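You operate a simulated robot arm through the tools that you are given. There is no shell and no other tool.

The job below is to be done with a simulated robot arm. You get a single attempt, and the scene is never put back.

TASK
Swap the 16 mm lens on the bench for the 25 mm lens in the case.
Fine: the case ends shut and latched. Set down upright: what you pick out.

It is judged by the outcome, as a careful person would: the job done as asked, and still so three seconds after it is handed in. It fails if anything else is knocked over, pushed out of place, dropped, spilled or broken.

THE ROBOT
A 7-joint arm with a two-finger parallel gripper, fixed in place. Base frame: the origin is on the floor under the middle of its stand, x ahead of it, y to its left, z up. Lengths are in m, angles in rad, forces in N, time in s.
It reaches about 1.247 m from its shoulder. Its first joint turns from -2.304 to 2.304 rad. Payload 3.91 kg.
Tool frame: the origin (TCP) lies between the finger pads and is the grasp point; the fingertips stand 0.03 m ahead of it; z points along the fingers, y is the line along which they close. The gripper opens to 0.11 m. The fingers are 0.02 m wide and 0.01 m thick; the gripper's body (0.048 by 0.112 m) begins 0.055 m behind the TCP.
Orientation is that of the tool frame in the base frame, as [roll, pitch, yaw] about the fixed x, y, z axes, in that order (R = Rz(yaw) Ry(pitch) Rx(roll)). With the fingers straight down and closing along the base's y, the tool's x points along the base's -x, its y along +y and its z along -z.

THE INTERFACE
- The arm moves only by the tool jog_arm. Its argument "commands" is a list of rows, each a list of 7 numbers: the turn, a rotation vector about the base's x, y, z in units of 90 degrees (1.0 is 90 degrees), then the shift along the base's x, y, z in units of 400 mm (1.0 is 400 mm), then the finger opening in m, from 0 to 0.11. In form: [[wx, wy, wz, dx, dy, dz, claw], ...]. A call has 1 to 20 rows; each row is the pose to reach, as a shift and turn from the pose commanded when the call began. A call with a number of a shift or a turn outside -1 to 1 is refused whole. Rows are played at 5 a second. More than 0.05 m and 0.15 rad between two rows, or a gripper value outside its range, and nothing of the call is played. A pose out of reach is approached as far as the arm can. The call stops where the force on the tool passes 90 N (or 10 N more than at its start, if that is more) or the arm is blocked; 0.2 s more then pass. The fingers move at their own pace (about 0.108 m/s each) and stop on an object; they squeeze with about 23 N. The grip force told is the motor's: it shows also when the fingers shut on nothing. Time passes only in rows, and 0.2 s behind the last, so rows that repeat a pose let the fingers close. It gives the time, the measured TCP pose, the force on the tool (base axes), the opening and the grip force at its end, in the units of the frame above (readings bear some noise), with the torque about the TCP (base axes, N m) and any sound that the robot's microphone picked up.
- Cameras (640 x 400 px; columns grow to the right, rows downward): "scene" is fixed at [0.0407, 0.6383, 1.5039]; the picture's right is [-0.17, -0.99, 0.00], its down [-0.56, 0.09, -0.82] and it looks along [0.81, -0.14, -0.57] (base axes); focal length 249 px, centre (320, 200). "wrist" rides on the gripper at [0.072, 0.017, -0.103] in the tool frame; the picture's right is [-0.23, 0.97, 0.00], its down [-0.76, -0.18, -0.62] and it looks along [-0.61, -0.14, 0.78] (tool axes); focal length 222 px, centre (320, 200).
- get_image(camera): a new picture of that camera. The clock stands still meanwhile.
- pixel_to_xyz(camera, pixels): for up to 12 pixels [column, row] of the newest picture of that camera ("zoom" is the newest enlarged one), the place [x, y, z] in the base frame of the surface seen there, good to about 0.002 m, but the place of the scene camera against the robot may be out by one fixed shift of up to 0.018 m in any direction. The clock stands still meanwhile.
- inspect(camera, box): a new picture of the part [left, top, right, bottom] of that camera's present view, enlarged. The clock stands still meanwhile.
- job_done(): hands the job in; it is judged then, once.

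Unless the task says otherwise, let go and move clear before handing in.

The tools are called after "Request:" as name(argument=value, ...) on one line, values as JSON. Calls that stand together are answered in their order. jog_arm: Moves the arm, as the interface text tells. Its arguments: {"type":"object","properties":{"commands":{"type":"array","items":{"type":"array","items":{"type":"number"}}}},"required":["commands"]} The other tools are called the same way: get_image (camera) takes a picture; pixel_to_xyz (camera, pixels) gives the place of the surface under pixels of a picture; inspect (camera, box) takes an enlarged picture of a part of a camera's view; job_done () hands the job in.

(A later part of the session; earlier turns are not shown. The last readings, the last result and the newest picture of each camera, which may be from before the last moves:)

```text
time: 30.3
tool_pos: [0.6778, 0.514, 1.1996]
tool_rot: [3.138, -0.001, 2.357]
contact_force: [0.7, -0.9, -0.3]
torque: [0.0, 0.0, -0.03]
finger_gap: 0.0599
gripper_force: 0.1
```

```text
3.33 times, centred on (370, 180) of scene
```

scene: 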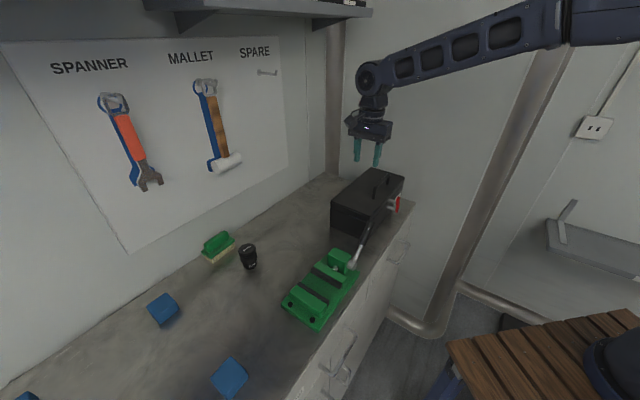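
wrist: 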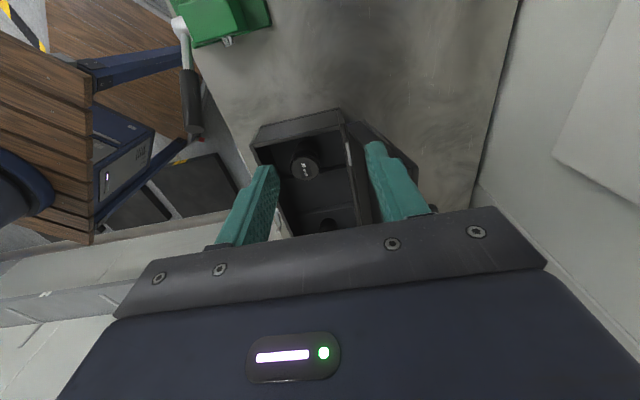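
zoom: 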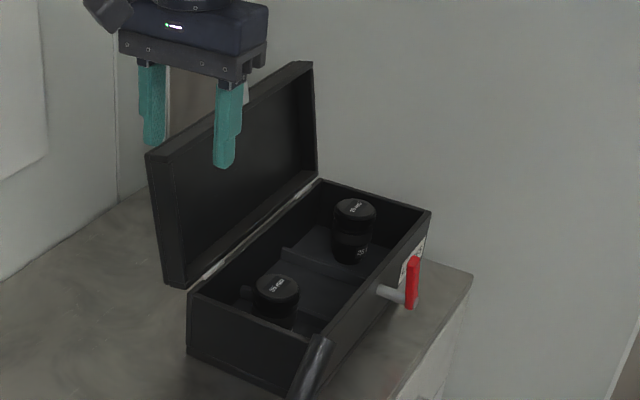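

The case interior is visible at wrist (300,165) and (327,226). I'll zoom to read the labels.

Request:
inspect(camera="scene", box=[376, 188, 412, 218])

Request:
inspect(camera="scene", box=[380, 195, 430, 235])

Request:
inspect(camera="wrist", box=[245, 100, 405, 235])

```text
13.33 times, centred on (394, 203) of scene
```

zoom: 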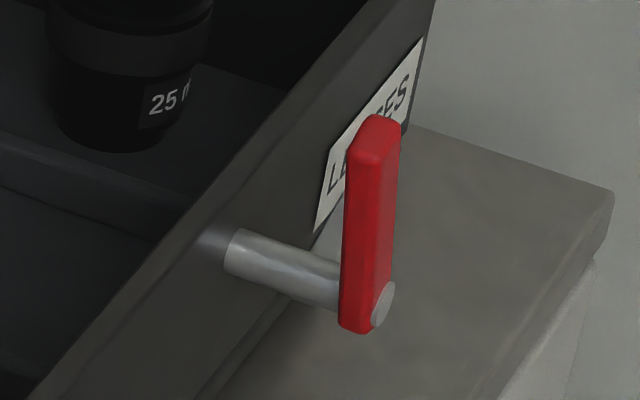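

```text
10.00 times, centred on (405, 215) of scene
```

zoom: 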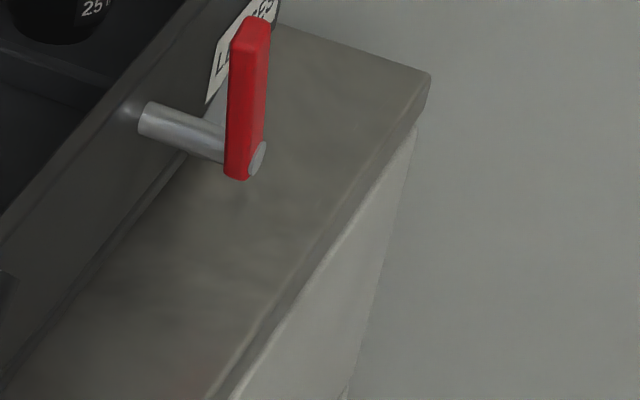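

```text
2.96 times, centred on (325, 168) of wrist
```

zoom: 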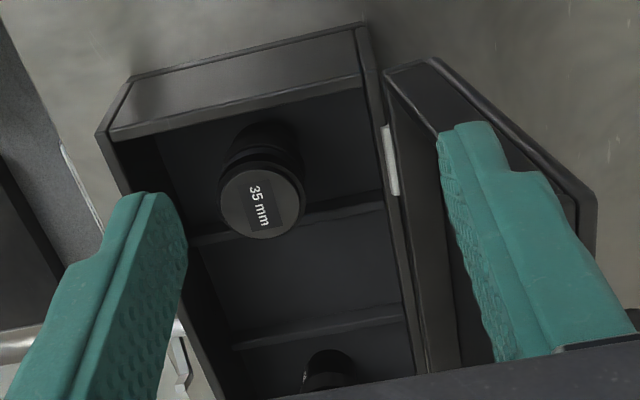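

The left lens reads 35 mm and the right one reads 25 mm; the middle compartment is empty. I'll confirm the right one's top label and measure positions.

Request:
inspect(camera="scene", box=[362, 174, 392, 204])

Request:
pixel_to_xyz(camera="scene", pixels=[[376, 183], [372, 180], [381, 185], [375, 193], [376, 204], [357, 205], [365, 198], [400, 184], [345, 224], [353, 206], [362, 195], [380, 180]])

Request:
pixel_to_xyz(camera="wrist", pixels=[[304, 168], [293, 166], [315, 168], [296, 148], [325, 180], [318, 190], [350, 175], [347, 150], [347, 118], [255, 150], [330, 225], [340, 200]])

```text
13.33 times, centred on (377, 189) of scene
```

zoom: 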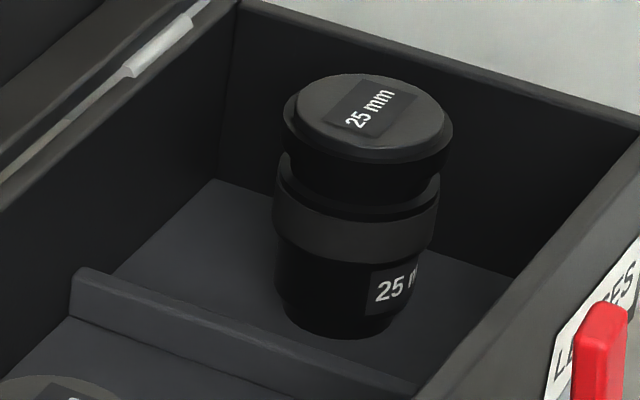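

```text
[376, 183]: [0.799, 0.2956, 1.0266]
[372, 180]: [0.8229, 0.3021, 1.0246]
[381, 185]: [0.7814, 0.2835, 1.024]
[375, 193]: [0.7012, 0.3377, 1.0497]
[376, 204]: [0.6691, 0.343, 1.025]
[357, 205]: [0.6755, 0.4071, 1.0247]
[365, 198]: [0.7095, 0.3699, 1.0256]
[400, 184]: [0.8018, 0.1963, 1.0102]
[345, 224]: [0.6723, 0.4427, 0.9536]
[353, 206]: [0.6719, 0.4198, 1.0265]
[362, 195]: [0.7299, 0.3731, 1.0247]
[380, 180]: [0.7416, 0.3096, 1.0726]
```

```text
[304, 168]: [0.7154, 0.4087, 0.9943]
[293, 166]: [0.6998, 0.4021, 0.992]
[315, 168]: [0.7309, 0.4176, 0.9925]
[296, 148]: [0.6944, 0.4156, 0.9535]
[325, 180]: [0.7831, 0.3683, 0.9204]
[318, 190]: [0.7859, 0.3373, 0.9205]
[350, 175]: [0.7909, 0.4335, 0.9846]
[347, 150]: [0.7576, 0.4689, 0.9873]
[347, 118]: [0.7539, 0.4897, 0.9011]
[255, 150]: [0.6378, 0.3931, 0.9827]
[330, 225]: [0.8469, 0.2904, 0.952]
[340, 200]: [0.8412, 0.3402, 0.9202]
```

The right-hand lens is clearly "25 mm". I'll move above it to measure it with the (more accurate) wrist camera.

Request:
jog_arm(commands=[[0, 0, 0, 0.0614, -0.0871, 0, 0.08], [0, 0, 0, 0.1229, -0.1743, 0, 0.08], [0, 0, 0, 0.1843, -0.2614, -0.03, 0.08], [0, 0, 0, 0.2457, -0.3486, -0.06, 0.08], [0, 0, 0, 0.3071, -0.4357, -0.09, 0.08], [0, 0, 0, 0.3686, -0.5229, -0.12, 0.08], [0, 0, 0, 0.43, -0.61, -0.15, 0.08], [0, 0, 0, 0.43, -0.61, -0.15, 0.08]])

Request:
get_image(camera="wrist")

Request:
get_image(camera="scene")

```text
time: 32.1
tool_pos: [0.8499, 0.2667, 1.1378]
tool_rot: [3.136, -0.001, 2.359]
contact_force: [-0.1, 1.2, 0.3]
torque: [0.01, 0.01, 0.03]
finger_gap: 0.0802
gripper_force: 0.0
```

```text
taken
```

wrist: 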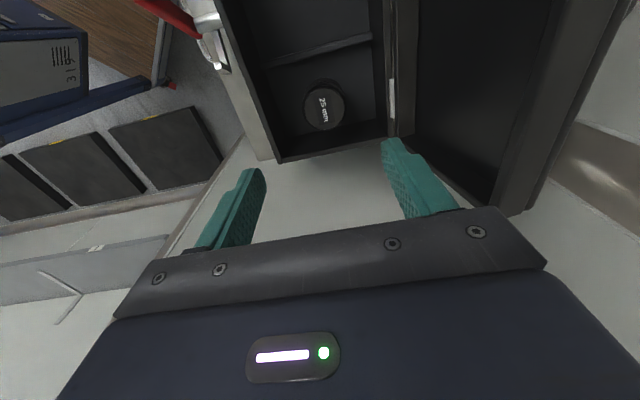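

```text
taken
```

scene: 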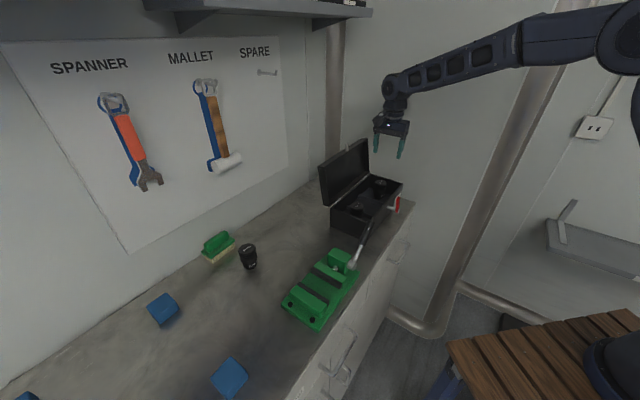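

The 25 mm lens appears at wrist (323,108). I'll measure its top rim and the compartment edges.

Request:
inspect(camera="wrist", box=[250, 30, 410, 165])

Request:
pixel_to_xyz(camera="wrist", pixels=[[323, 109], [308, 110], [341, 107], [324, 127], [322, 93], [318, 86], [306, 95], [300, 55], [380, 130], [280, 158], [388, 138], [350, 120]])

Request:
pixel_to_xyz(camera="scene", pixels=[[381, 182], [356, 206], [247, 248], [248, 262], [257, 262]])

```text
2.96 times, centred on (330, 98) of wrist
```

zoom: 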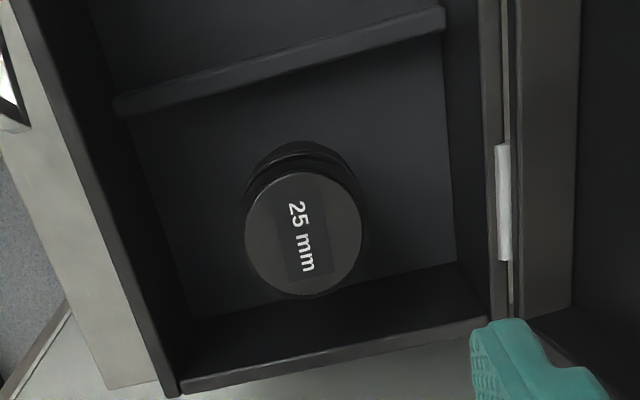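

```text
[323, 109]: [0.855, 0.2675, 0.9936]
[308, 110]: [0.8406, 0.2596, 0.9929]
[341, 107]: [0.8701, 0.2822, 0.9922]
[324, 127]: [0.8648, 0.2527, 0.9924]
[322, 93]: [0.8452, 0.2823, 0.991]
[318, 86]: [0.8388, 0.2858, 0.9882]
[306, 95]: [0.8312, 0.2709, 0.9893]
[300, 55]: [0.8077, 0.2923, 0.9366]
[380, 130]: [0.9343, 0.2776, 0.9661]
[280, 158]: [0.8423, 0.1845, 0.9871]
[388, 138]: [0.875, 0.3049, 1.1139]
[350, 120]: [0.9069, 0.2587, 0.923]
```

```text
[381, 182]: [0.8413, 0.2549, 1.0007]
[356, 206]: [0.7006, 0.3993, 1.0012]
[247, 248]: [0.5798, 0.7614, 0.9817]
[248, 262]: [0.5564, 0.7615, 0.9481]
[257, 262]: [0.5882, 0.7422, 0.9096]
```

The 25 mm lens is centred near (0.856, 0.268), top z≈0.993, diameter about 44 mm. I'll centre over it and lower until the fingertips are just above its top, then check alignment.

Request:
jog_arm(commands=[[0, 0, 0, 0.012, 0.004, -0.08, 0.08], [0, 0, 0, 0.0158, 0.0043, -0.16, 0.08], [0, 0, 0, 0.0158, 0.0043, -0.25, 0.08], [0, 0, 0, 0.0158, 0.0043, -0.25, 0.08]])

Request:
get_image(camera="wrist")

Request:
inspect(camera="scene", box=[340, 140, 430, 215])

```text
time: 33.1
tool_pos: [0.856, 0.27, 1.0403]
tool_rot: [3.138, -0.002, 2.358]
contact_force: [0.5, -0.2, 0.2]
torque: [-0.03, -0.01, -0.02]
finger_gap: 0.0799
gripper_force: 0.1
```

```text
taken
```

wrist: 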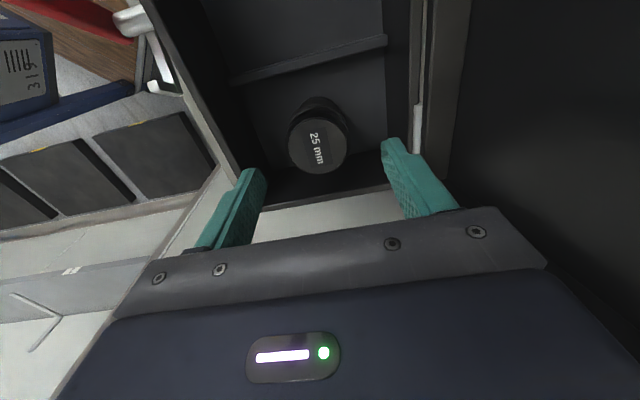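

```text
5.33 times, centred on (385, 178) of scene
```

zoom: 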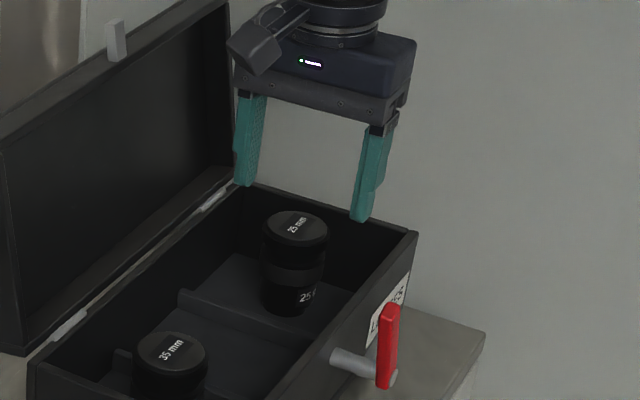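

Fingers look well-placed on either side. I'll re-measure the lens top from this closer view.

Request:
inspect(camera="wrist", box=[270, 85, 370, 185])

Request:
pixel_to_xyz(camera="wrist", pixels=[[317, 144], [292, 143], [344, 141], [319, 170], [316, 118]])

```text
4.00 times, centred on (320, 135) of wrist
```

zoom: 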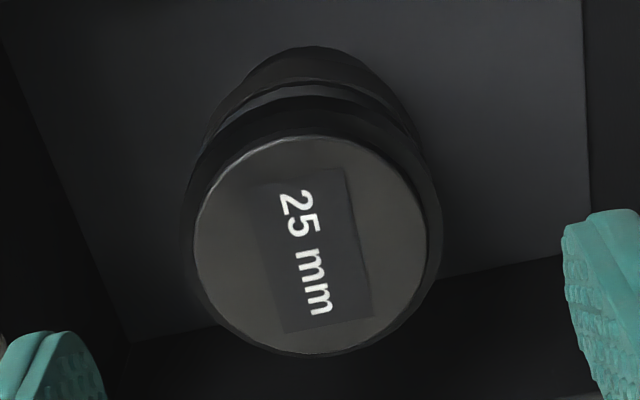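

```text
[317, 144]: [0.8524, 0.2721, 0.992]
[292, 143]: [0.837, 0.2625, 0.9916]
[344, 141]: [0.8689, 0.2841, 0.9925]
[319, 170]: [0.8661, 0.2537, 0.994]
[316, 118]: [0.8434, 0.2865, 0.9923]
```

The lens centre is within 2 mm of the tool axis. I'll descend so the pads straddle its cap and ring, then close.

Request:
jog_arm(commands=[[0, 0, 0, -0.0035, 0.003, -0.06, 0.08], [0, 0, 0, -0.0035, 0.003, -0.12, 0.08], [0, 0, 0, -0.0035, 0.003, -0.18, 0.08], [0, 0, 0, -0.0035, 0.003, -0.18, 0.05], [0, 0, 0, -0.0035, 0.003, -0.18, 0.03], [0, 0, 0, -0.0035, 0.003, -0.18, 0.02], [0, 0, 0, -0.0035, 0.003, -0.18, 0.02]])

Request:
get_image(camera="wrist")

Request:
inspect(camera="scene", box=[340, 140, 430, 215])

```text
time: 34.7
tool_pos: [0.8544, 0.2706, 0.9685]
tool_rot: [3.137, -0.001, 2.358]
contact_force: [-0.1, -0.9, 0.6]
torque: [-0.03, -0.02, 0.05]
finger_gap: 0.0474
gripper_force: 23.1
```

```text
taken
```

wrist: 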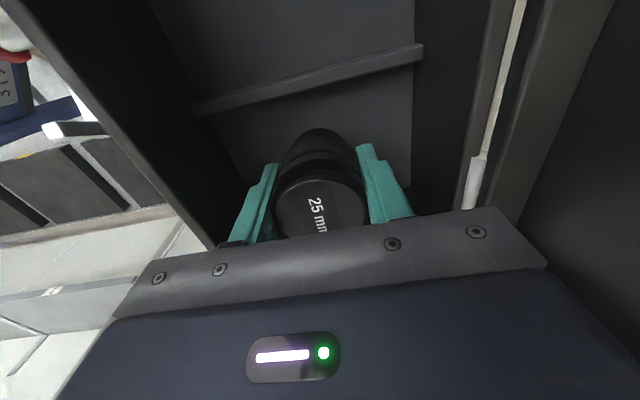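

```text
5.33 times, centred on (385, 178) of scene
```

zoom: 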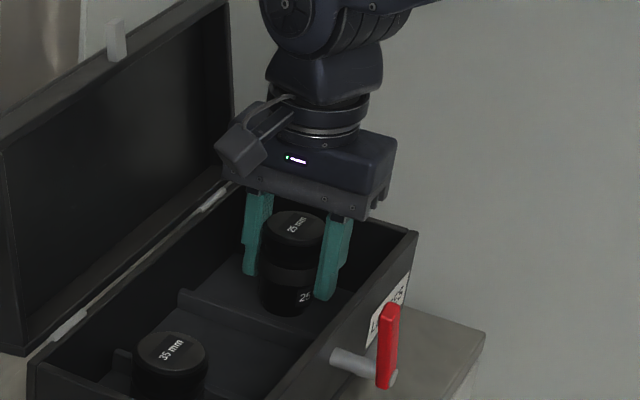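

The lens is gripped (gap 47 mm, 23 N). I'll lift it straight up out of the case, and meanwhile measure the free bench area near the 16 mm lens.

Request:
jog_arm(commands=[[0, 0, 0, 0, 0, 0.05, 0.02], [0, 0, 0, 0, 0, 0.15, 0.02], [0, 0, 0, 0, 0, 0.26, 0.02], [0, 0, 0, 0, 0, 0.38, 0.02], [0, 0, 0, 0, 0, 0.5, 0.02], [0, 0, 0, 0, 0, 0.575, 0.02], [0, 0, 0, 0, 0, 0.575, 0.02]])

Request:
get_image(camera="scene")

Request:
pixel_to_xyz(camera="scene", pixels=[[248, 247], [248, 268], [240, 250], [257, 250], [280, 230], [285, 250], [270, 275], [217, 240], [204, 258], [234, 246], [163, 308], [325, 275]])

Request:
get_image(camera="wrist")

```text
time: 36.3
tool_pos: [0.8496, 0.2688, 1.1953]
tool_rot: [3.137, -0.001, 2.357]
contact_force: [0.2, -0.6, -1.9]
torque: [0.02, -0.01, 0.03]
finger_gap: 0.0477
gripper_force: 23.1
```

```text
taken
```

scene: 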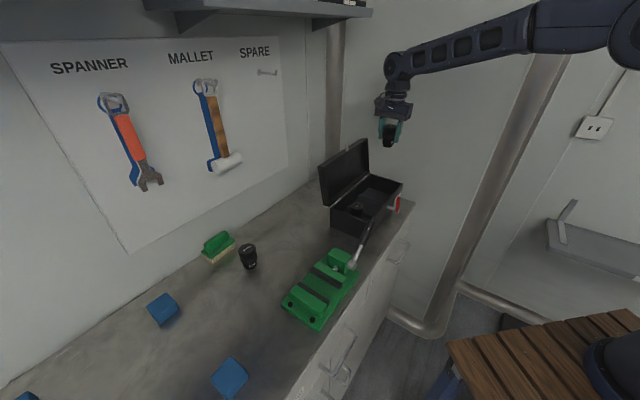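

```text
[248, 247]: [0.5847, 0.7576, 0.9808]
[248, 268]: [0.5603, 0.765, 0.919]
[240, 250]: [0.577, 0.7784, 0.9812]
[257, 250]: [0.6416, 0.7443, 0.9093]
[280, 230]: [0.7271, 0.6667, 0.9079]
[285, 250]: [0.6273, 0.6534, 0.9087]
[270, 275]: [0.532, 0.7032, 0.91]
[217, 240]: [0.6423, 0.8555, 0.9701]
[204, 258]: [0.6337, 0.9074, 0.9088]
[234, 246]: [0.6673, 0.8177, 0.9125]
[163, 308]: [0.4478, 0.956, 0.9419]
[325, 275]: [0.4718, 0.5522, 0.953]
```

```text
taken
```

wrist: 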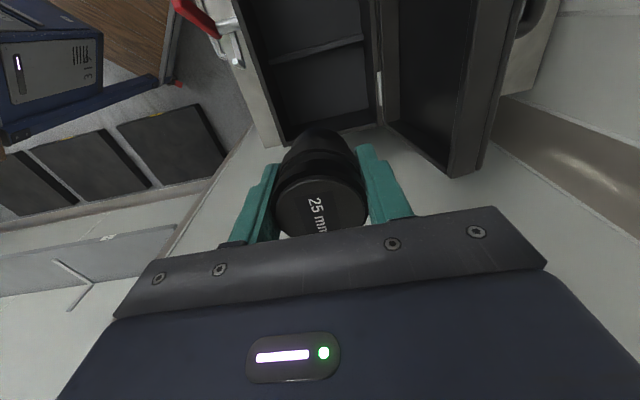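

Lens is out of the case and held upright. I'll carry it along the front of the open lid toward the left, staying away from the lid, before moving over the bench.

Request:
jog_arm(commands=[[0, 0, 0, -0.0789, 0.0806, 0.01, 0.02], [0, 0, 0, -0.1578, 0.1613, 0.02, 0.02], [0, 0, 0, -0.2366, 0.2419, 0.0375, 0.02], [0, 0, 0, -0.3155, 0.3225, 0.0375, 0.02], [0, 0, 0, -0.3944, 0.4031, 0.0375, 0.02], [0, 0, 0, -0.4733, 0.4838, 0.0375, 0.02], [0, 0, 0, -0.5521, 0.5644, 0.0375, 0.02], [0, 0, 0, -0.631, 0.645, 0.0375, 0.02], [0, 0, 0, -0.631, 0.645, 0.0375, 0.02]])

Request:
get_image(camera="wrist")

Request:
get_image(camera="scene")

```text
time: 38.3
tool_pos: [0.5985, 0.5275, 1.2112]
tool_rot: [3.138, -0.001, 2.359]
contact_force: [-0.2, -0.1, -2.3]
torque: [0.02, 0.01, 0.0]
finger_gap: 0.0477
gripper_force: 23.2
```

```text
taken
```

wrist: 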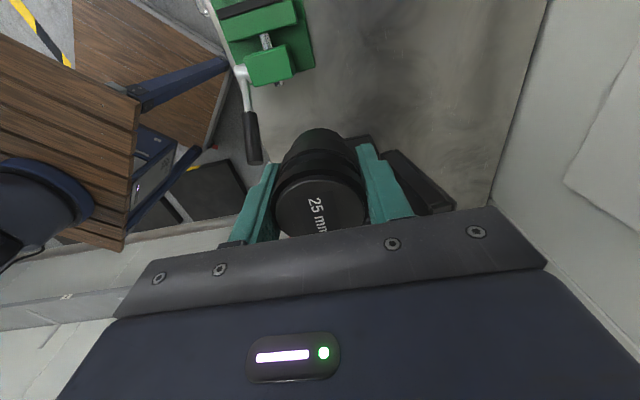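

```text
taken
```

scene: 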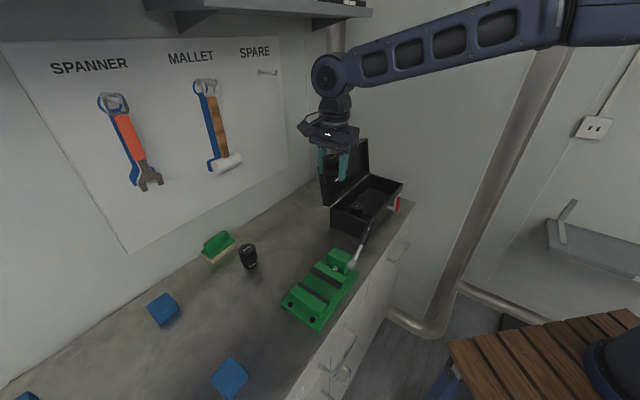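

Still held and clear. Now over the free bench spot between the case and the 16 mm lens, at about (0.672, 0.672).

Request:
jog_arm(commands=[[0, 0, 0, 0.0366, 0.0721, -0.03, 0.02], [0, 0, 0, 0.0732, 0.1442, -0.08, 0.02], [0, 0, 0, 0.1098, 0.2163, -0.16, 0.02], [0, 0, 0, 0.1464, 0.2884, -0.24, 0.02], [0, 0, 0, 0.183, 0.3605, -0.32, 0.02], [0, 0, 0, 0.183, 0.3605, -0.4, 0.02], [0, 0, 0, 0.183, 0.3605, -0.4, 0.02]])

Request:
get_image(camera="scene")

Request:
get_image(camera="wrist")

```text
time: 39.9
tool_pos: [0.6757, 0.6714, 1.0526]
tool_rot: [3.139, -0.002, 2.356]
contact_force: [0.0, 0.9, -2.1]
torque: [0.02, 0.0, -0.02]
finger_gap: 0.0475
gripper_force: 22.9
```

```text
taken
```

scene: 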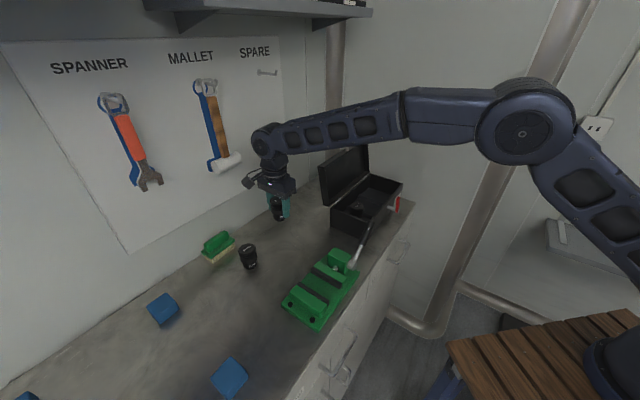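

```text
taken
```

wrist: 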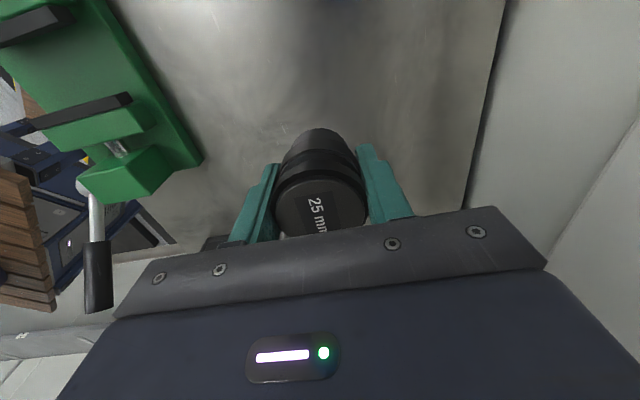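

The spot below is clear bench. I'll lower to just above the surface.

Request:
jog_arm(commands=[[0, 0, 0, 0, 0, -0.09, 0.02], [0, 0, 0, 0, 0, -0.17, 0.02], [0, 0, 0, 0, 0, -0.22, 0.02], [0, 0, 0, 0, 0, -0.244, 0.02], [0, 0, 0, 0, 0, -0.244, 0.02]])

Request:
inspect(camera="scene", box=[235, 180, 325, 270])

```text
time: 41.1
tool_pos: [0.671, 0.6741, 0.9557]
tool_rot: [3.136, 0.0, 2.357]
contact_force: [0.2, 0.9, -1.8]
torque: [0.0, -0.02, -0.01]
finger_gap: 0.0476
gripper_force: 22.8
```

```text
4.44 times, centred on (280, 225) of scene
```

zoom: 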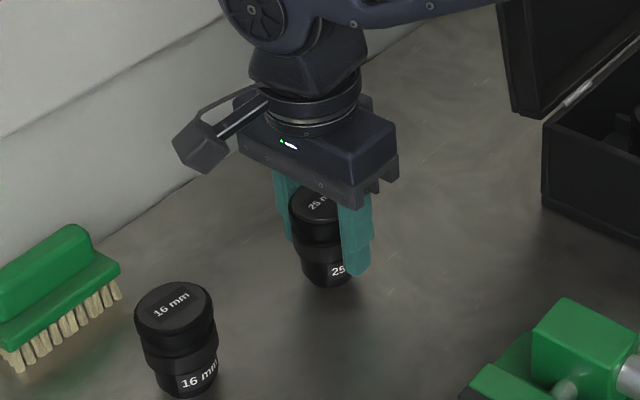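

Just a few mm above the bench, still hanging free (−1.8 N is its weight). I'll lower in small steps until it touches.

Request:
jog_arm(commands=[[0, 0, 0, 0, 0, -0.005, 0.02], [0, 0, 0, 0, 0, -0.01, 0.02], [0, 0, 0, 0, 0, -0.013, 0.02], [0, 0, 0, 0, 0, -0.013, 0.02]])

```text
time: 42.1
tool_pos: [0.6726, 0.6726, 0.9507]
tool_rot: [3.139, -0.002, 2.359]
contact_force: [0.2, -0.3, -1.0]
torque: [0.0, 0.01, 0.02]
finger_gap: 0.0476
gripper_force: 22.6
```

Request:
jog_arm(commands=[[0, 0, 0, 0, 0, -0.0025, 0.02], [0, 0, 0, 0, 0, -0.0025, 0.02]])

```text
time: 42.7
tool_pos: [0.6723, 0.6744, 0.9493]
tool_rot: [3.137, -0.001, 2.358]
contact_force: [-0.9, -0.9, -2.2]
torque: [-0.02, 0.01, 0.04]
finger_gap: 0.0475
gripper_force: 23.0
```

The readings still show only the lens's weight, so it has not touched. I'll go on in 1 mm steps.

Request:
jog_arm(commands=[[0, 0, 0, 0, 0, -0.0025, 0.02], [0, 0, 0, 0, 0, -0.0025, 0.02]])

```text
time: 43.3
tool_pos: [0.6738, 0.673, 0.9497]
tool_rot: [3.137, -0.002, 2.357]
contact_force: [-0.1, 0.3, -2.3]
torque: [0.01, -0.02, 0.04]
finger_gap: 0.0476
gripper_force: 23.3
```

Request:
jog_arm(commands=[[0, 0, 0, 0, 0, -0.0025, 0.02], [0, 0, 0, 0, 0, -0.0025, 0.02]])

Request:
inspect(camera="scene", box=[270, 210, 320, 250])

```text
time: 43.9
tool_pos: [0.6746, 0.6734, 0.949]
tool_rot: [3.137, 0.0, 2.359]
contact_force: [-0.3, -0.3, 0.1]
torque: [-0.06, 0.02, 0.0]
finger_gap: 0.0476
gripper_force: 22.5
```

```text
10.00 times, centred on (295, 230) of scene
```

zoom: 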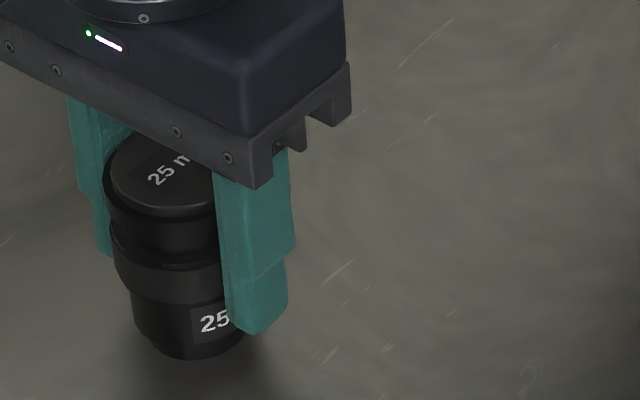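

The vertical force rose from −2.3 to about 0, so the lens now rests on the bench. I'll open the fingers gently and rise.

Request:
jog_arm(commands=[[0, 0, 0, 0, 0, -0.001, 0.044], [0, 0, 0, 0, 0, -0.001, 0.052], [0, 0, 0, 0, 0, -0.001, 0.065], [0, 0, 0, 0, 0, -0.001, 0.08], [0, 0, 0, 0, 0, -0.001, 0.08]])

Request:
get_image(camera="wrist")

Request:
inspect(camera="scene", box=[235, 180, 325, 270])

```text
time: 45.1
tool_pos: [0.6735, 0.673, 0.9481]
tool_rot: [3.14, -0.001, 2.36]
contact_force: [-0.4, 0.0, 0.9]
torque: [-0.01, -0.03, -0.01]
finger_gap: 0.0801
gripper_force: 0.0
```

```text
taken
```

wrist: 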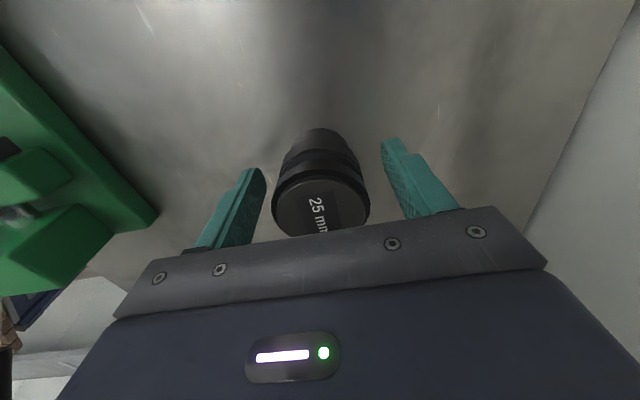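

```text
4.44 times, centred on (280, 225) of scene
```

zoom: 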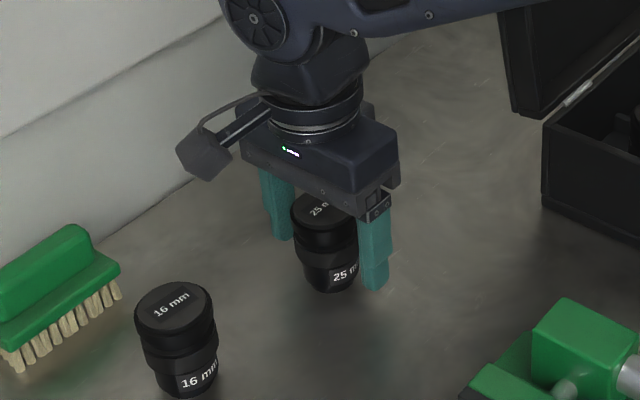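

The 25 mm lens stands upright by itself. I'll rise and move above the 16 mm lens.

Request:
jog_arm(commands=[[0, 0, 0, 0, 0, 0.08, 0.08], [0, 0, 0, 0, 0, 0.2, 0.08], [0, 0, 0, 0, 0, 0.32, 0.08], [0, 0, 0, 0, 0, 0.4, 0.08], [0, 0, 0, -0.064, 0.081, 0.4, 0.08], [0, 0, 0, -0.128, 0.162, 0.4, 0.08], [0, 0, 0, -0.191, 0.2425, 0.4, 0.08], [0, 0, 0, -0.191, 0.2425, 0.4, 0.08]])

Request:
get_image(camera="wrist")

Request:
get_image(camera="scene")

```text
time: 46.9
tool_pos: [0.5985, 0.7709, 1.1051]
tool_rot: [3.138, -0.001, 2.357]
contact_force: [0.3, 0.0, 0.4]
torque: [-0.01, 0.0, 0.0]
finger_gap: 0.0803
gripper_force: 0.1
```

```text
taken
```

wrist: 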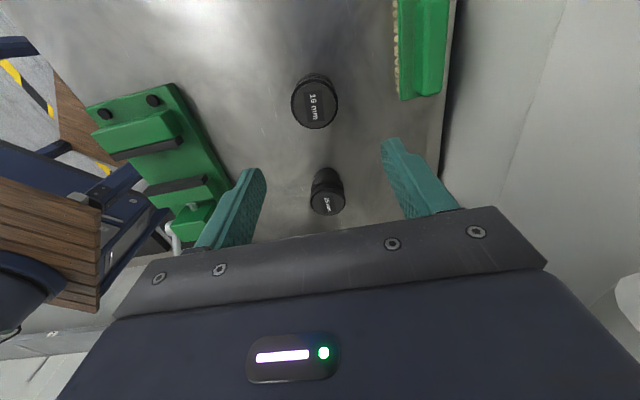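

```text
taken
```

scene: 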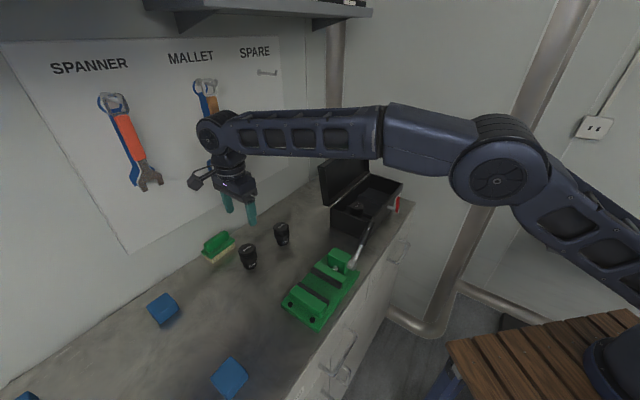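

Both lenses are visible: 16 mm at (316,104), 25 mm at (327,204); the brush edge is near (398,50). I'll measure them.

Request:
inspect(camera="wrist", box=[280, 60, 360, 140])

Request:
pixel_to_xyz(camera="wrist", pixels=[[315, 104], [295, 104], [334, 102], [316, 125], [314, 86], [327, 205], [398, 40], [398, 90], [440, 95], [350, 100], [200, 160]])

```text
5.00 times, centred on (320, 100) of wrist
```

zoom: 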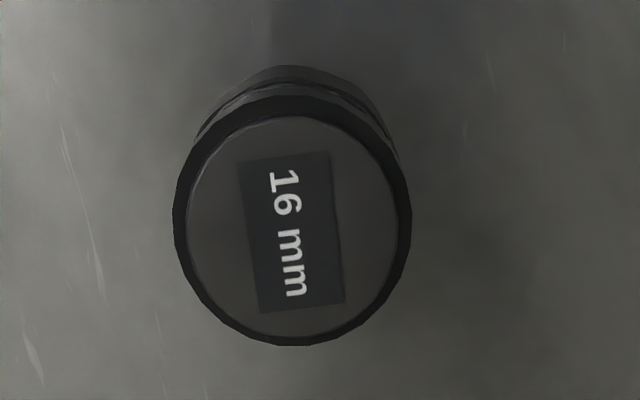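

```text
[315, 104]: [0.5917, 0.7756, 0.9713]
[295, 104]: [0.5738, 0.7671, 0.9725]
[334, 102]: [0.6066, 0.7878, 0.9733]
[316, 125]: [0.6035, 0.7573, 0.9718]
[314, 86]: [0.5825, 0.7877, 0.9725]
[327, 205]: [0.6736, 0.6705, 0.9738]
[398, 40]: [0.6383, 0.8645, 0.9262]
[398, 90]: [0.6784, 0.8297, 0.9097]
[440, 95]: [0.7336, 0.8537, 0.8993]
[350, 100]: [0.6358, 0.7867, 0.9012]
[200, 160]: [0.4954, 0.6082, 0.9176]
```

The 16 mm lens is centred at about (0.5925, 0.7745); the brush is 4 cm clear of where the far finger will be. I'll centre, descend, and grip.

Request:
jog_arm(commands=[[0, 0, 0, -0.0075, 0.0045, -0.05, 0.08], [0, 0, 0, -0.015, 0.009, -0.13, 0.08], [0, 0, 0, -0.015, 0.009, -0.19, 0.08], [0, 0, 0, -0.015, 0.009, -0.19, 0.08]])

Request:
inspect(camera="wrist", box=[240, 80, 420, 220])

Request:
inspect(camera="scene", box=[190, 180, 300, 290])

```text
time: 47.9
tool_pos: [0.5924, 0.7741, 1.0309]
tool_rot: [3.138, -0.002, 2.358]
contact_force: [-0.7, -0.4, 0.2]
torque: [0.0, 0.0, -0.01]
finger_gap: 0.0801
gripper_force: 0.1
```

```text
2.86 times, centred on (330, 150) of wrist
```

zoom: 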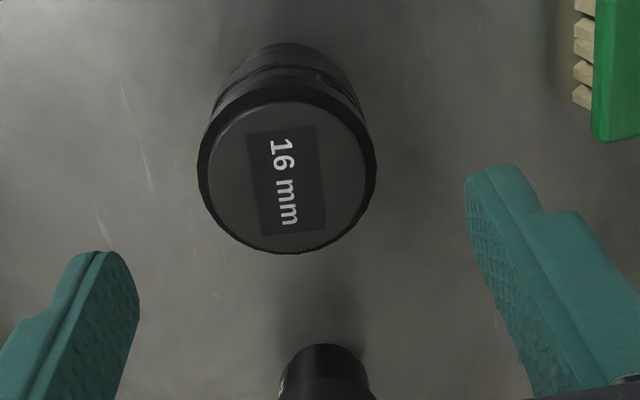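

```text
3.64 times, centred on (245, 235) of scene
```

zoom: 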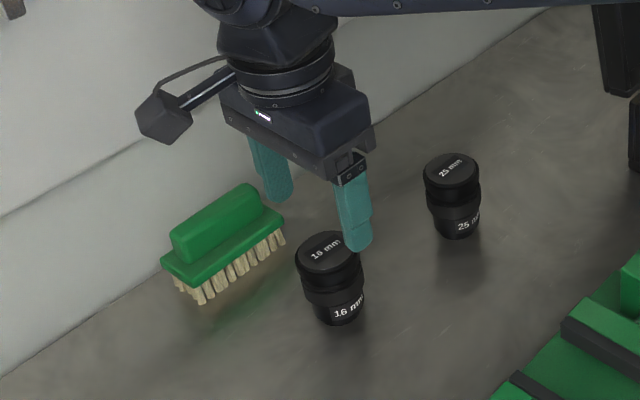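

Alignment matches what worked for the 25 mm lens. Descending and gripping.

Request:
jog_arm(commands=[[0, 0, 0, 0, 0, -0.07, 0.08], [0, 0, 0, 0, 0, -0.14, 0.08], [0, 0, 0, 0, 0, -0.2, 0.08], [0, 0, 0, 0, 0, -0.203, 0.065], [0, 0, 0, 0, 0, -0.203, 0.05], [0, 0, 0, 0, 0, -0.203, 0.035], [0, 0, 0, 0, 0, -0.203, 0.02], [0, 0, 0, 0, 0, -0.203, 0.02]])

Request:
get_image(camera="wrist")

Request:
inspect(camera="scene", box=[190, 180, 300, 290])

```text
time: 49.7
tool_pos: [0.5918, 0.7735, 0.9506]
tool_rot: [3.139, -0.002, 2.357]
contact_force: [-0.1, -0.1, 0.4]
torque: [-0.02, 0.0, 0.03]
finger_gap: 0.0482
gripper_force: 23.4
```

```text
taken
```

wrist: 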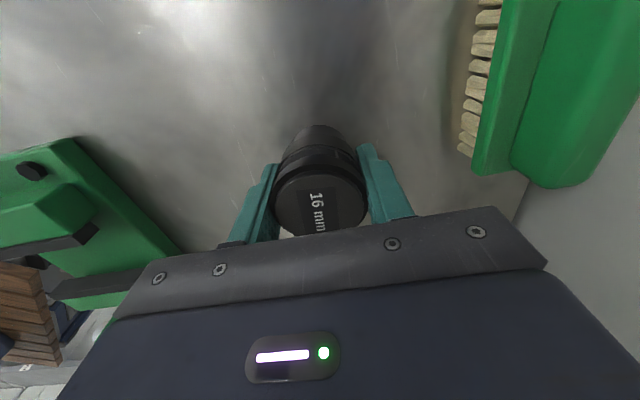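

```text
3.64 times, centred on (245, 235) of scene
```

zoom: 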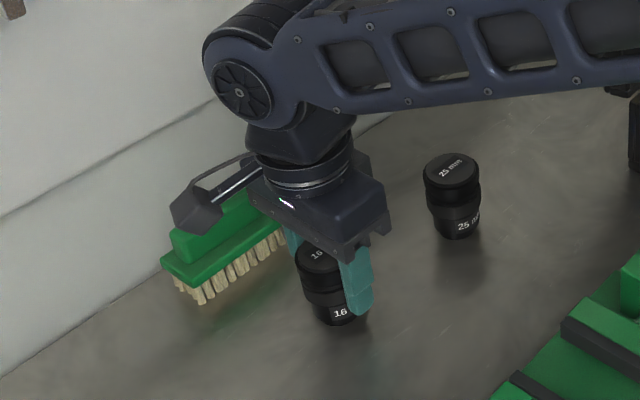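

The 16 mm lens is gripped (gap 48 mm). I'll lift it high and carry it back around to the left-front of the case.

Request:
jog_arm(commands=[[0, 0, 0, 0, 0, 0.06, 0.02], [0, 0, 0, 0, 0, 0.17, 0.02], [0, 0, 0, 0, 0, 0.29, 0.02], [0, 0, 0, 0, 0, 0.41, 0.02], [0, 0, 0, 0, 0, 0.53, 0.02], [0, 0, 0, 0, 0, 0.65, 0.02], [0, 0, 0, 0.003, -0.1025, 0.65, 0.02], [0, 0, 0, 0.006, -0.205, 0.65, 0.02], [0, 0, 0, 0.009, -0.3075, 0.65, 0.02], [0, 0, 0, 0.012, -0.41, 0.65, 0.02], [0, 0, 0, 0.015, -0.5125, 0.65, 0.02], [0, 0, 0, 0.017, -0.615, 0.65, 0.02], [0, 0, 0, 0.017, -0.615, 0.65, 0.02]])

Request:
get_image(camera="wrist")

Request:
get_image(camera="scene")

```text
time: 52.5
tool_pos: [0.5972, 0.5242, 1.2132]
tool_rot: [3.139, -0.002, 2.357]
contact_force: [0.5, 0.0, -2.0]
torque: [-0.01, 0.01, 0.02]
finger_gap: 0.0481
gripper_force: 22.7
```

```text
taken
```

wrist: 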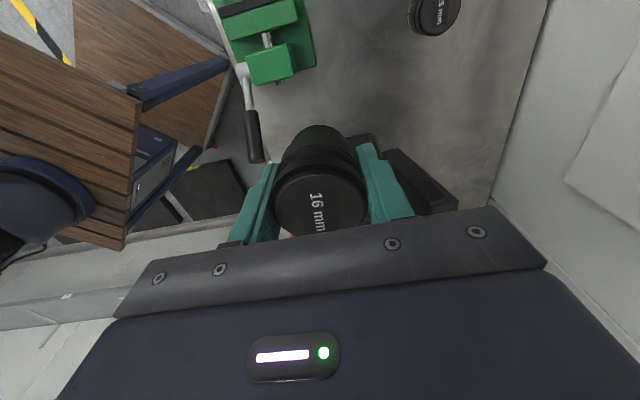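

```text
taken
```

scene: 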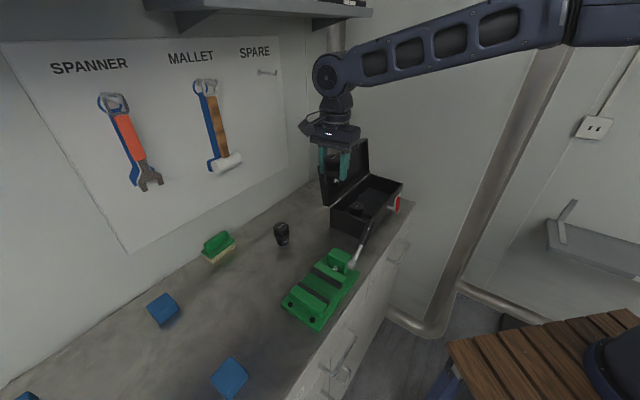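

Held securely. Now over to the right-hand compartment, where the 25 mm lens was.

Request:
jog_arm(commands=[[0, 0, 0, 0.0804, -0.0793, 0, 0.02], [0, 0, 0, 0.1608, -0.1585, 0, 0.02], [0, 0, 0, 0.2411, -0.2378, 0, 0.02], [0, 0, 0, 0.3215, -0.317, 0, 0.02], [0, 0, 0, 0.4019, -0.3963, 0, 0.02], [0, 0, 0, 0.4823, -0.4755, 0, 0.02], [0, 0, 0, 0.5626, -0.5548, -0.03, 0.02], [0, 0, 0, 0.643, -0.634, -0.06, 0.02], [0, 0, 0, 0.643, -0.634, -0.16, 0.02], [0, 0, 0, 0.643, -0.634, -0.26, 0.02], [0, 0, 0, 0.643, -0.634, -0.35, 0.02], [0, 0, 0, 0.643, -0.634, -0.35, 0.02]])

Request:
get_image(camera="wrist")

Request:
inspect(camera="scene", box=[330, 120, 430, 220])

```text
time: 55.1
tool_pos: [0.856, 0.2703, 1.0685]
tool_rot: [3.14, -0.001, 2.357]
contact_force: [0.7, -0.5, -2.4]
torque: [0.0, -0.03, 0.03]
finger_gap: 0.0482
gripper_force: 22.9
```

```text
taken
```

wrist: 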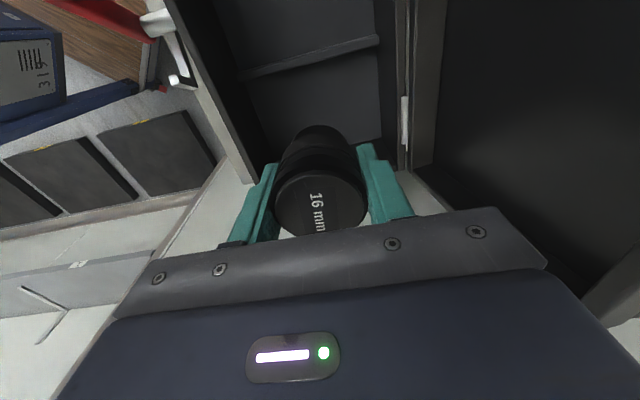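

```text
4.00 times, centred on (380, 170) of scene
```

zoom: 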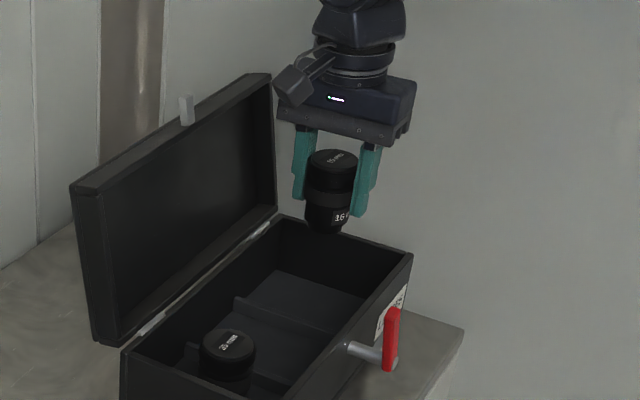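

It hangs over the right compartment, same xy as where I picked the 25 mm lens. Lowering to a few mm above the compartment floor.

Request:
jog_arm(commands=[[0, 0, 0, 0, 0, -0.08, 0.02], [0, 0, 0, 0, 0, -0.15, 0.02], [0, 0, 0, 0, 0, -0.21, 0.02], [0, 0, 0, 0, 0, -0.234, 0.02], [0, 0, 0, 0, 0, -0.234, 0.02]])

```text
time: 56.3
tool_pos: [0.8563, 0.2721, 0.9753]
tool_rot: [3.138, -0.001, 2.358]
contact_force: [0.1, 0.1, -1.4]
torque: [-0.02, 0.0, -0.03]
finger_gap: 0.0481
gripper_force: 23.0
```

Request:
jog_arm(commands=[[0, 0, 0, 0, 0, -0.004, 0.02], [0, 0, 0, 0, 0, -0.0075, 0.02], [0, 0, 0, 0, 0, -0.0075, 0.02]])

```text
time: 57.1
tool_pos: [0.8563, 0.2741, 0.9724]
tool_rot: [3.138, -0.002, 2.358]
contact_force: [0.3, -0.5, -2.5]
torque: [0.04, -0.01, 0.0]
finger_gap: 0.0479
gripper_force: 22.9
```

Still hanging free (−2.5 N); continuing in roughly 1 mm steps.

Request:
jog_arm(commands=[[0, 0, 0, 0, 0, -0.003, 0.02], [0, 0, 0, 0, 0, -0.003, 0.02]])

```text
time: 57.7
tool_pos: [0.8566, 0.2725, 0.9728]
tool_rot: [3.138, -0.002, 2.357]
contact_force: [-0.1, -0.2, -2.4]
torque: [0.01, 0.01, -0.01]
finger_gap: 0.0483
gripper_force: 23.1
```

Request:
jog_arm(commands=[[0, 0, 0, 0, 0, -0.0025, 0.02], [0, 0, 0, 0, 0, -0.0025, 0.02]])

```text
time: 58.3
tool_pos: [0.8563, 0.2711, 0.9698]
tool_rot: [3.138, -0.001, 2.357]
contact_force: [-0.6, -0.3, -1.6]
torque: [-0.01, -0.03, 0.01]
finger_gap: 0.0483
gripper_force: 23.3
```

Request:
jog_arm(commands=[[0, 0, 0, 0, 0, -0.0025, 0.02], [0, 0, 0, 0, 0, -0.0025, 0.02]])

```text
time: 58.9
tool_pos: [0.8569, 0.273, 0.97]
tool_rot: [3.139, -0.001, 2.358]
contact_force: [-0.1, 0.6, -2.1]
torque: [-0.03, -0.02, -0.04]
finger_gap: 0.048
gripper_force: 23.3
```

Request:
jog_arm(commands=[[0, 0, 0, 0, 0, -0.0025, 0.02], [0, 0, 0, 0, 0, -0.0025, 0.02]])

```text
time: 59.5
tool_pos: [0.8563, 0.2725, 0.9706]
tool_rot: [3.138, -0.001, 2.359]
contact_force: [-1.3, 1.4, 6.2]
torque: [-0.04, 0.21, -0.06]
finger_gap: 0.0479
gripper_force: 23.1
```

Contact (+6 N): the lens is on the compartment floor. I'll release it and check that it stands.

Request:
jog_arm(commands=[[0, 0, 0, 0, 0, 0.001, 0.044], [0, 0, 0, 0, 0, 0.001, 0.052], [0, 0, 0, 0, 0, 0.001, 0.065], [0, 0, 0, 0, 0, 0.001, 0.08], [0, 0, 0, 0, 0, 0.001, 0.08], [0, 0, 0, 0, 0, 0.1, 0.08], [0, 0, 0, 0, 0, 0.2, 0.08], [0, 0, 0, 0, 0, 0.32, 0.08], [0, 0, 0, 0, 0, 0.44, 0.08], [0, 0, 0, 0, 0, 0.56, 0.08]])

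Request:
get_image(camera="wrist")

Request:
inspect(camera="scene", box=[330, 140, 420, 230])

```text
time: 61.7
tool_pos: [0.8559, 0.275, 1.1941]
tool_rot: [3.139, -0.002, 2.358]
contact_force: [0.9, 0.8, -1.7]
torque: [0.02, 0.04, 0.02]
finger_gap: 0.0801
gripper_force: 0.0
```

```text
taken
```

wrist: 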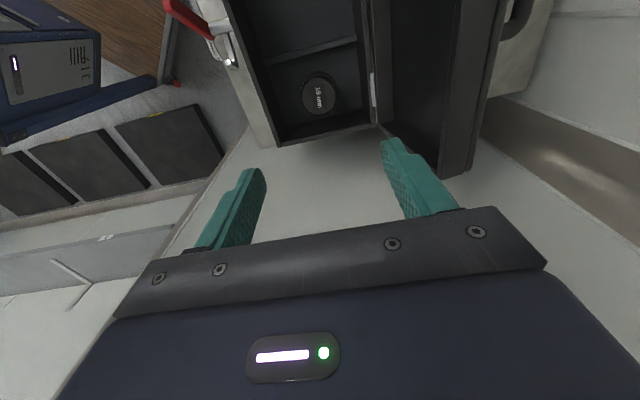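

```text
4.44 times, centred on (375, 185) of scene
```

zoom: 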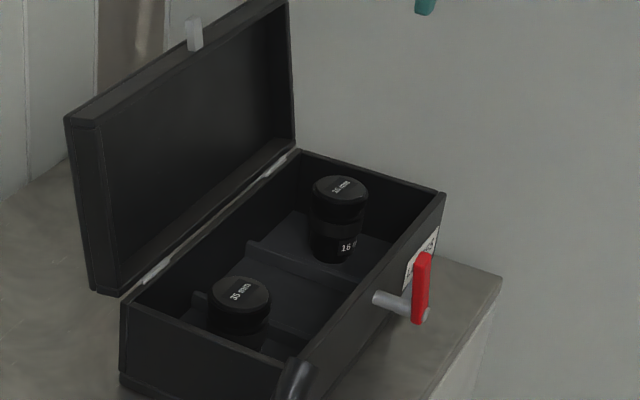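

The 16 mm lens stands upright in the right compartment. Now I'll go back to move the 25 mm lens to exactly where the 16 mm stood, so the swap is complete.

Request:
jog_arm(commands=[[0, 0, 0, -0.0805, 0.0789, 0.02, 0.08], [0, 0, 0, -0.161, 0.1578, 0.04, 0.08], [0, 0, 0, -0.2415, 0.2366, 0.04, 0.08], [0, 0, 0, -0.322, 0.3155, 0.04, 0.08], [0, 0, 0, -0.4025, 0.3944, 0.04, 0.08], [0, 0, 0, -0.483, 0.4733, 0.04, 0.08], [0, 0, 0, -0.5635, 0.5521, 0.04, 0.08], [0, 0, 0, -0.644, 0.631, 0.04, 0.08], [0, 0, 0, -0.6, 0.718, -0.03, 0.08], [0, 0, 0, -0.555, 0.805, -0.1, 0.08], [0, 0, 0, -0.51, 0.895, -0.17, 0.08], [0, 0, 0, -0.456, 0.989, -0.2, 0.08], [0, 0, 0, -0.456, 0.989, -0.2, 0.08]])

Request:
get_image(camera="wrist")

```text
time: 64.5
tool_pos: [0.6748, 0.6714, 1.1134]
tool_rot: [3.137, 0.0, 2.359]
contact_force: [0.1, 0.9, -0.1]
torque: [0.02, -0.01, -0.03]
finger_gap: 0.0798
gripper_force: 0.0
```

```text
taken
```

wrist: 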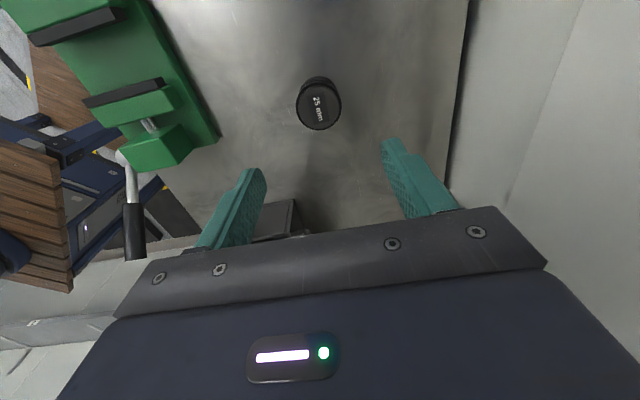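

The 25 mm lens is at wrist (319,106). Measuring its centre.

Request:
inspect(camera="wrist", box=[280, 60, 360, 140])

Request:
pixel_to_xyz(camera="wrist", pixels=[[319, 107], [300, 106], [338, 106], [320, 125], [318, 90]])

```text
5.00 times, centred on (320, 100) of wrist
```

zoom: 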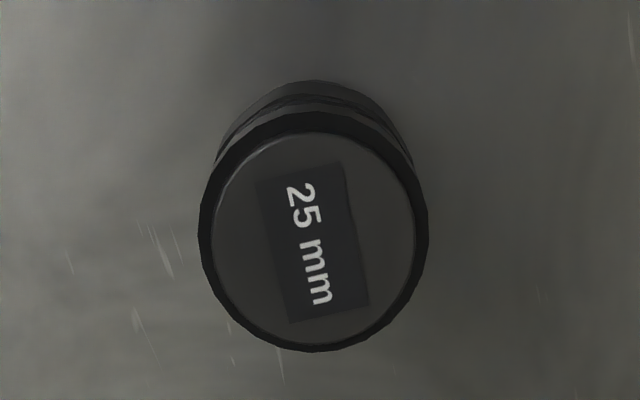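

```text
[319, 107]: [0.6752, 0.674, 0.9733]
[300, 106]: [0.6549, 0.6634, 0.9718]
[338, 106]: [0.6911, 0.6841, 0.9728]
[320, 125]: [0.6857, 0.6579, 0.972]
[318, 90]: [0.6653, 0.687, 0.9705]
```

Centre at (0.6755, 0.673), directly under the tool. Descend and grip.

Request:
jog_arm(commands=[[0, 0, 0, 0.002, 0.003, -0.1, 0.08], [0, 0, 0, 0.002, 0.003, -0.2, 0.08], [0, 0, 0, 0.002, 0.003, -0.29, 0.08], [0, 0, 0, 0.002, 0.003, -0.36, 0.08], [0, 0, 0, 0.002, 0.003, -0.407, 0.08], [0, 0, 0, 0.002, 0.003, -0.407, 0.065], [0, 0, 0, 0.002, 0.003, -0.407, 0.05], [0, 0, 0, 0.002, 0.003, -0.407, 0.035], [0, 0, 0, 0.002, 0.003, -0.407, 0.02], [0, 0, 0, 0.002, 0.003, -0.407, 0.02]])

Request:
inspect(camera="scene", box=[235, 180, 325, 270])

```text
time: 66.7
tool_pos: [0.6756, 0.6714, 0.9494]
tool_rot: [3.139, -0.001, 2.357]
contact_force: [0.8, 0.3, 0.3]
torque: [-0.02, -0.02, 0.03]
finger_gap: 0.0478
gripper_force: 22.9
```

```text
4.44 times, centred on (280, 225) of scene
```

zoom: 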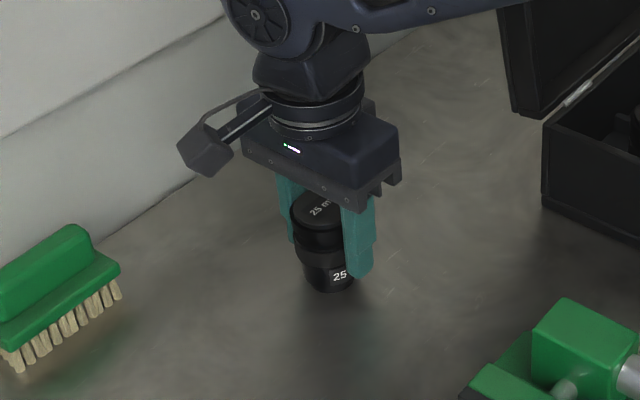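

Gripped. I'll lift 5 cm, carry it to the 16 mm lens's old place at (0.5925, 0.7745), and lower to just above the bench.

Request:
jog_arm(commands=[[0, 0, 0, 0, 0, 0.04, 0.02], [0, 0, 0, 0, 0, 0.12, 0.02], [0, 0, 0, -0.052, 0.0645, 0.13, 0.02], [0, 0, 0, -0.104, 0.129, 0.13, 0.02], [0, 0, 0, -0.156, 0.1935, 0.13, 0.02], [0, 0, 0, -0.208, 0.258, 0.13, 0.02], [0, 0, 0, -0.208, 0.258, 0.1, 0.02], [0, 0, 0, -0.208, 0.258, 0.05, 0.02], [0, 0, 0, -0.208, 0.258, 0.02, 0.02], [0, 0, 0, -0.208, 0.258, 0.008, 0.02], [0, 0, 0, -0.208, 0.258, 0.008, 0.02]])

Request:
inspect(camera="scene", box=[190, 180, 300, 290])

```text
time: 69.1
tool_pos: [0.5914, 0.7745, 0.9532]
tool_rot: [3.136, -0.002, 2.359]
contact_force: [0.5, -0.3, -2.0]
torque: [0.05, 0.0, 0.01]
finger_gap: 0.0477
gripper_force: 22.9
```

```text
3.64 times, centred on (245, 235) of scene
```

zoom: 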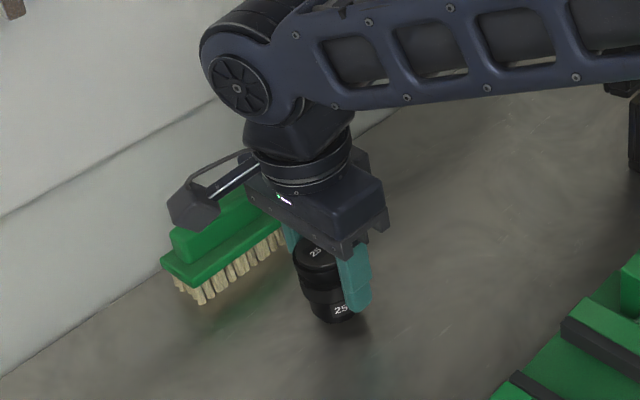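

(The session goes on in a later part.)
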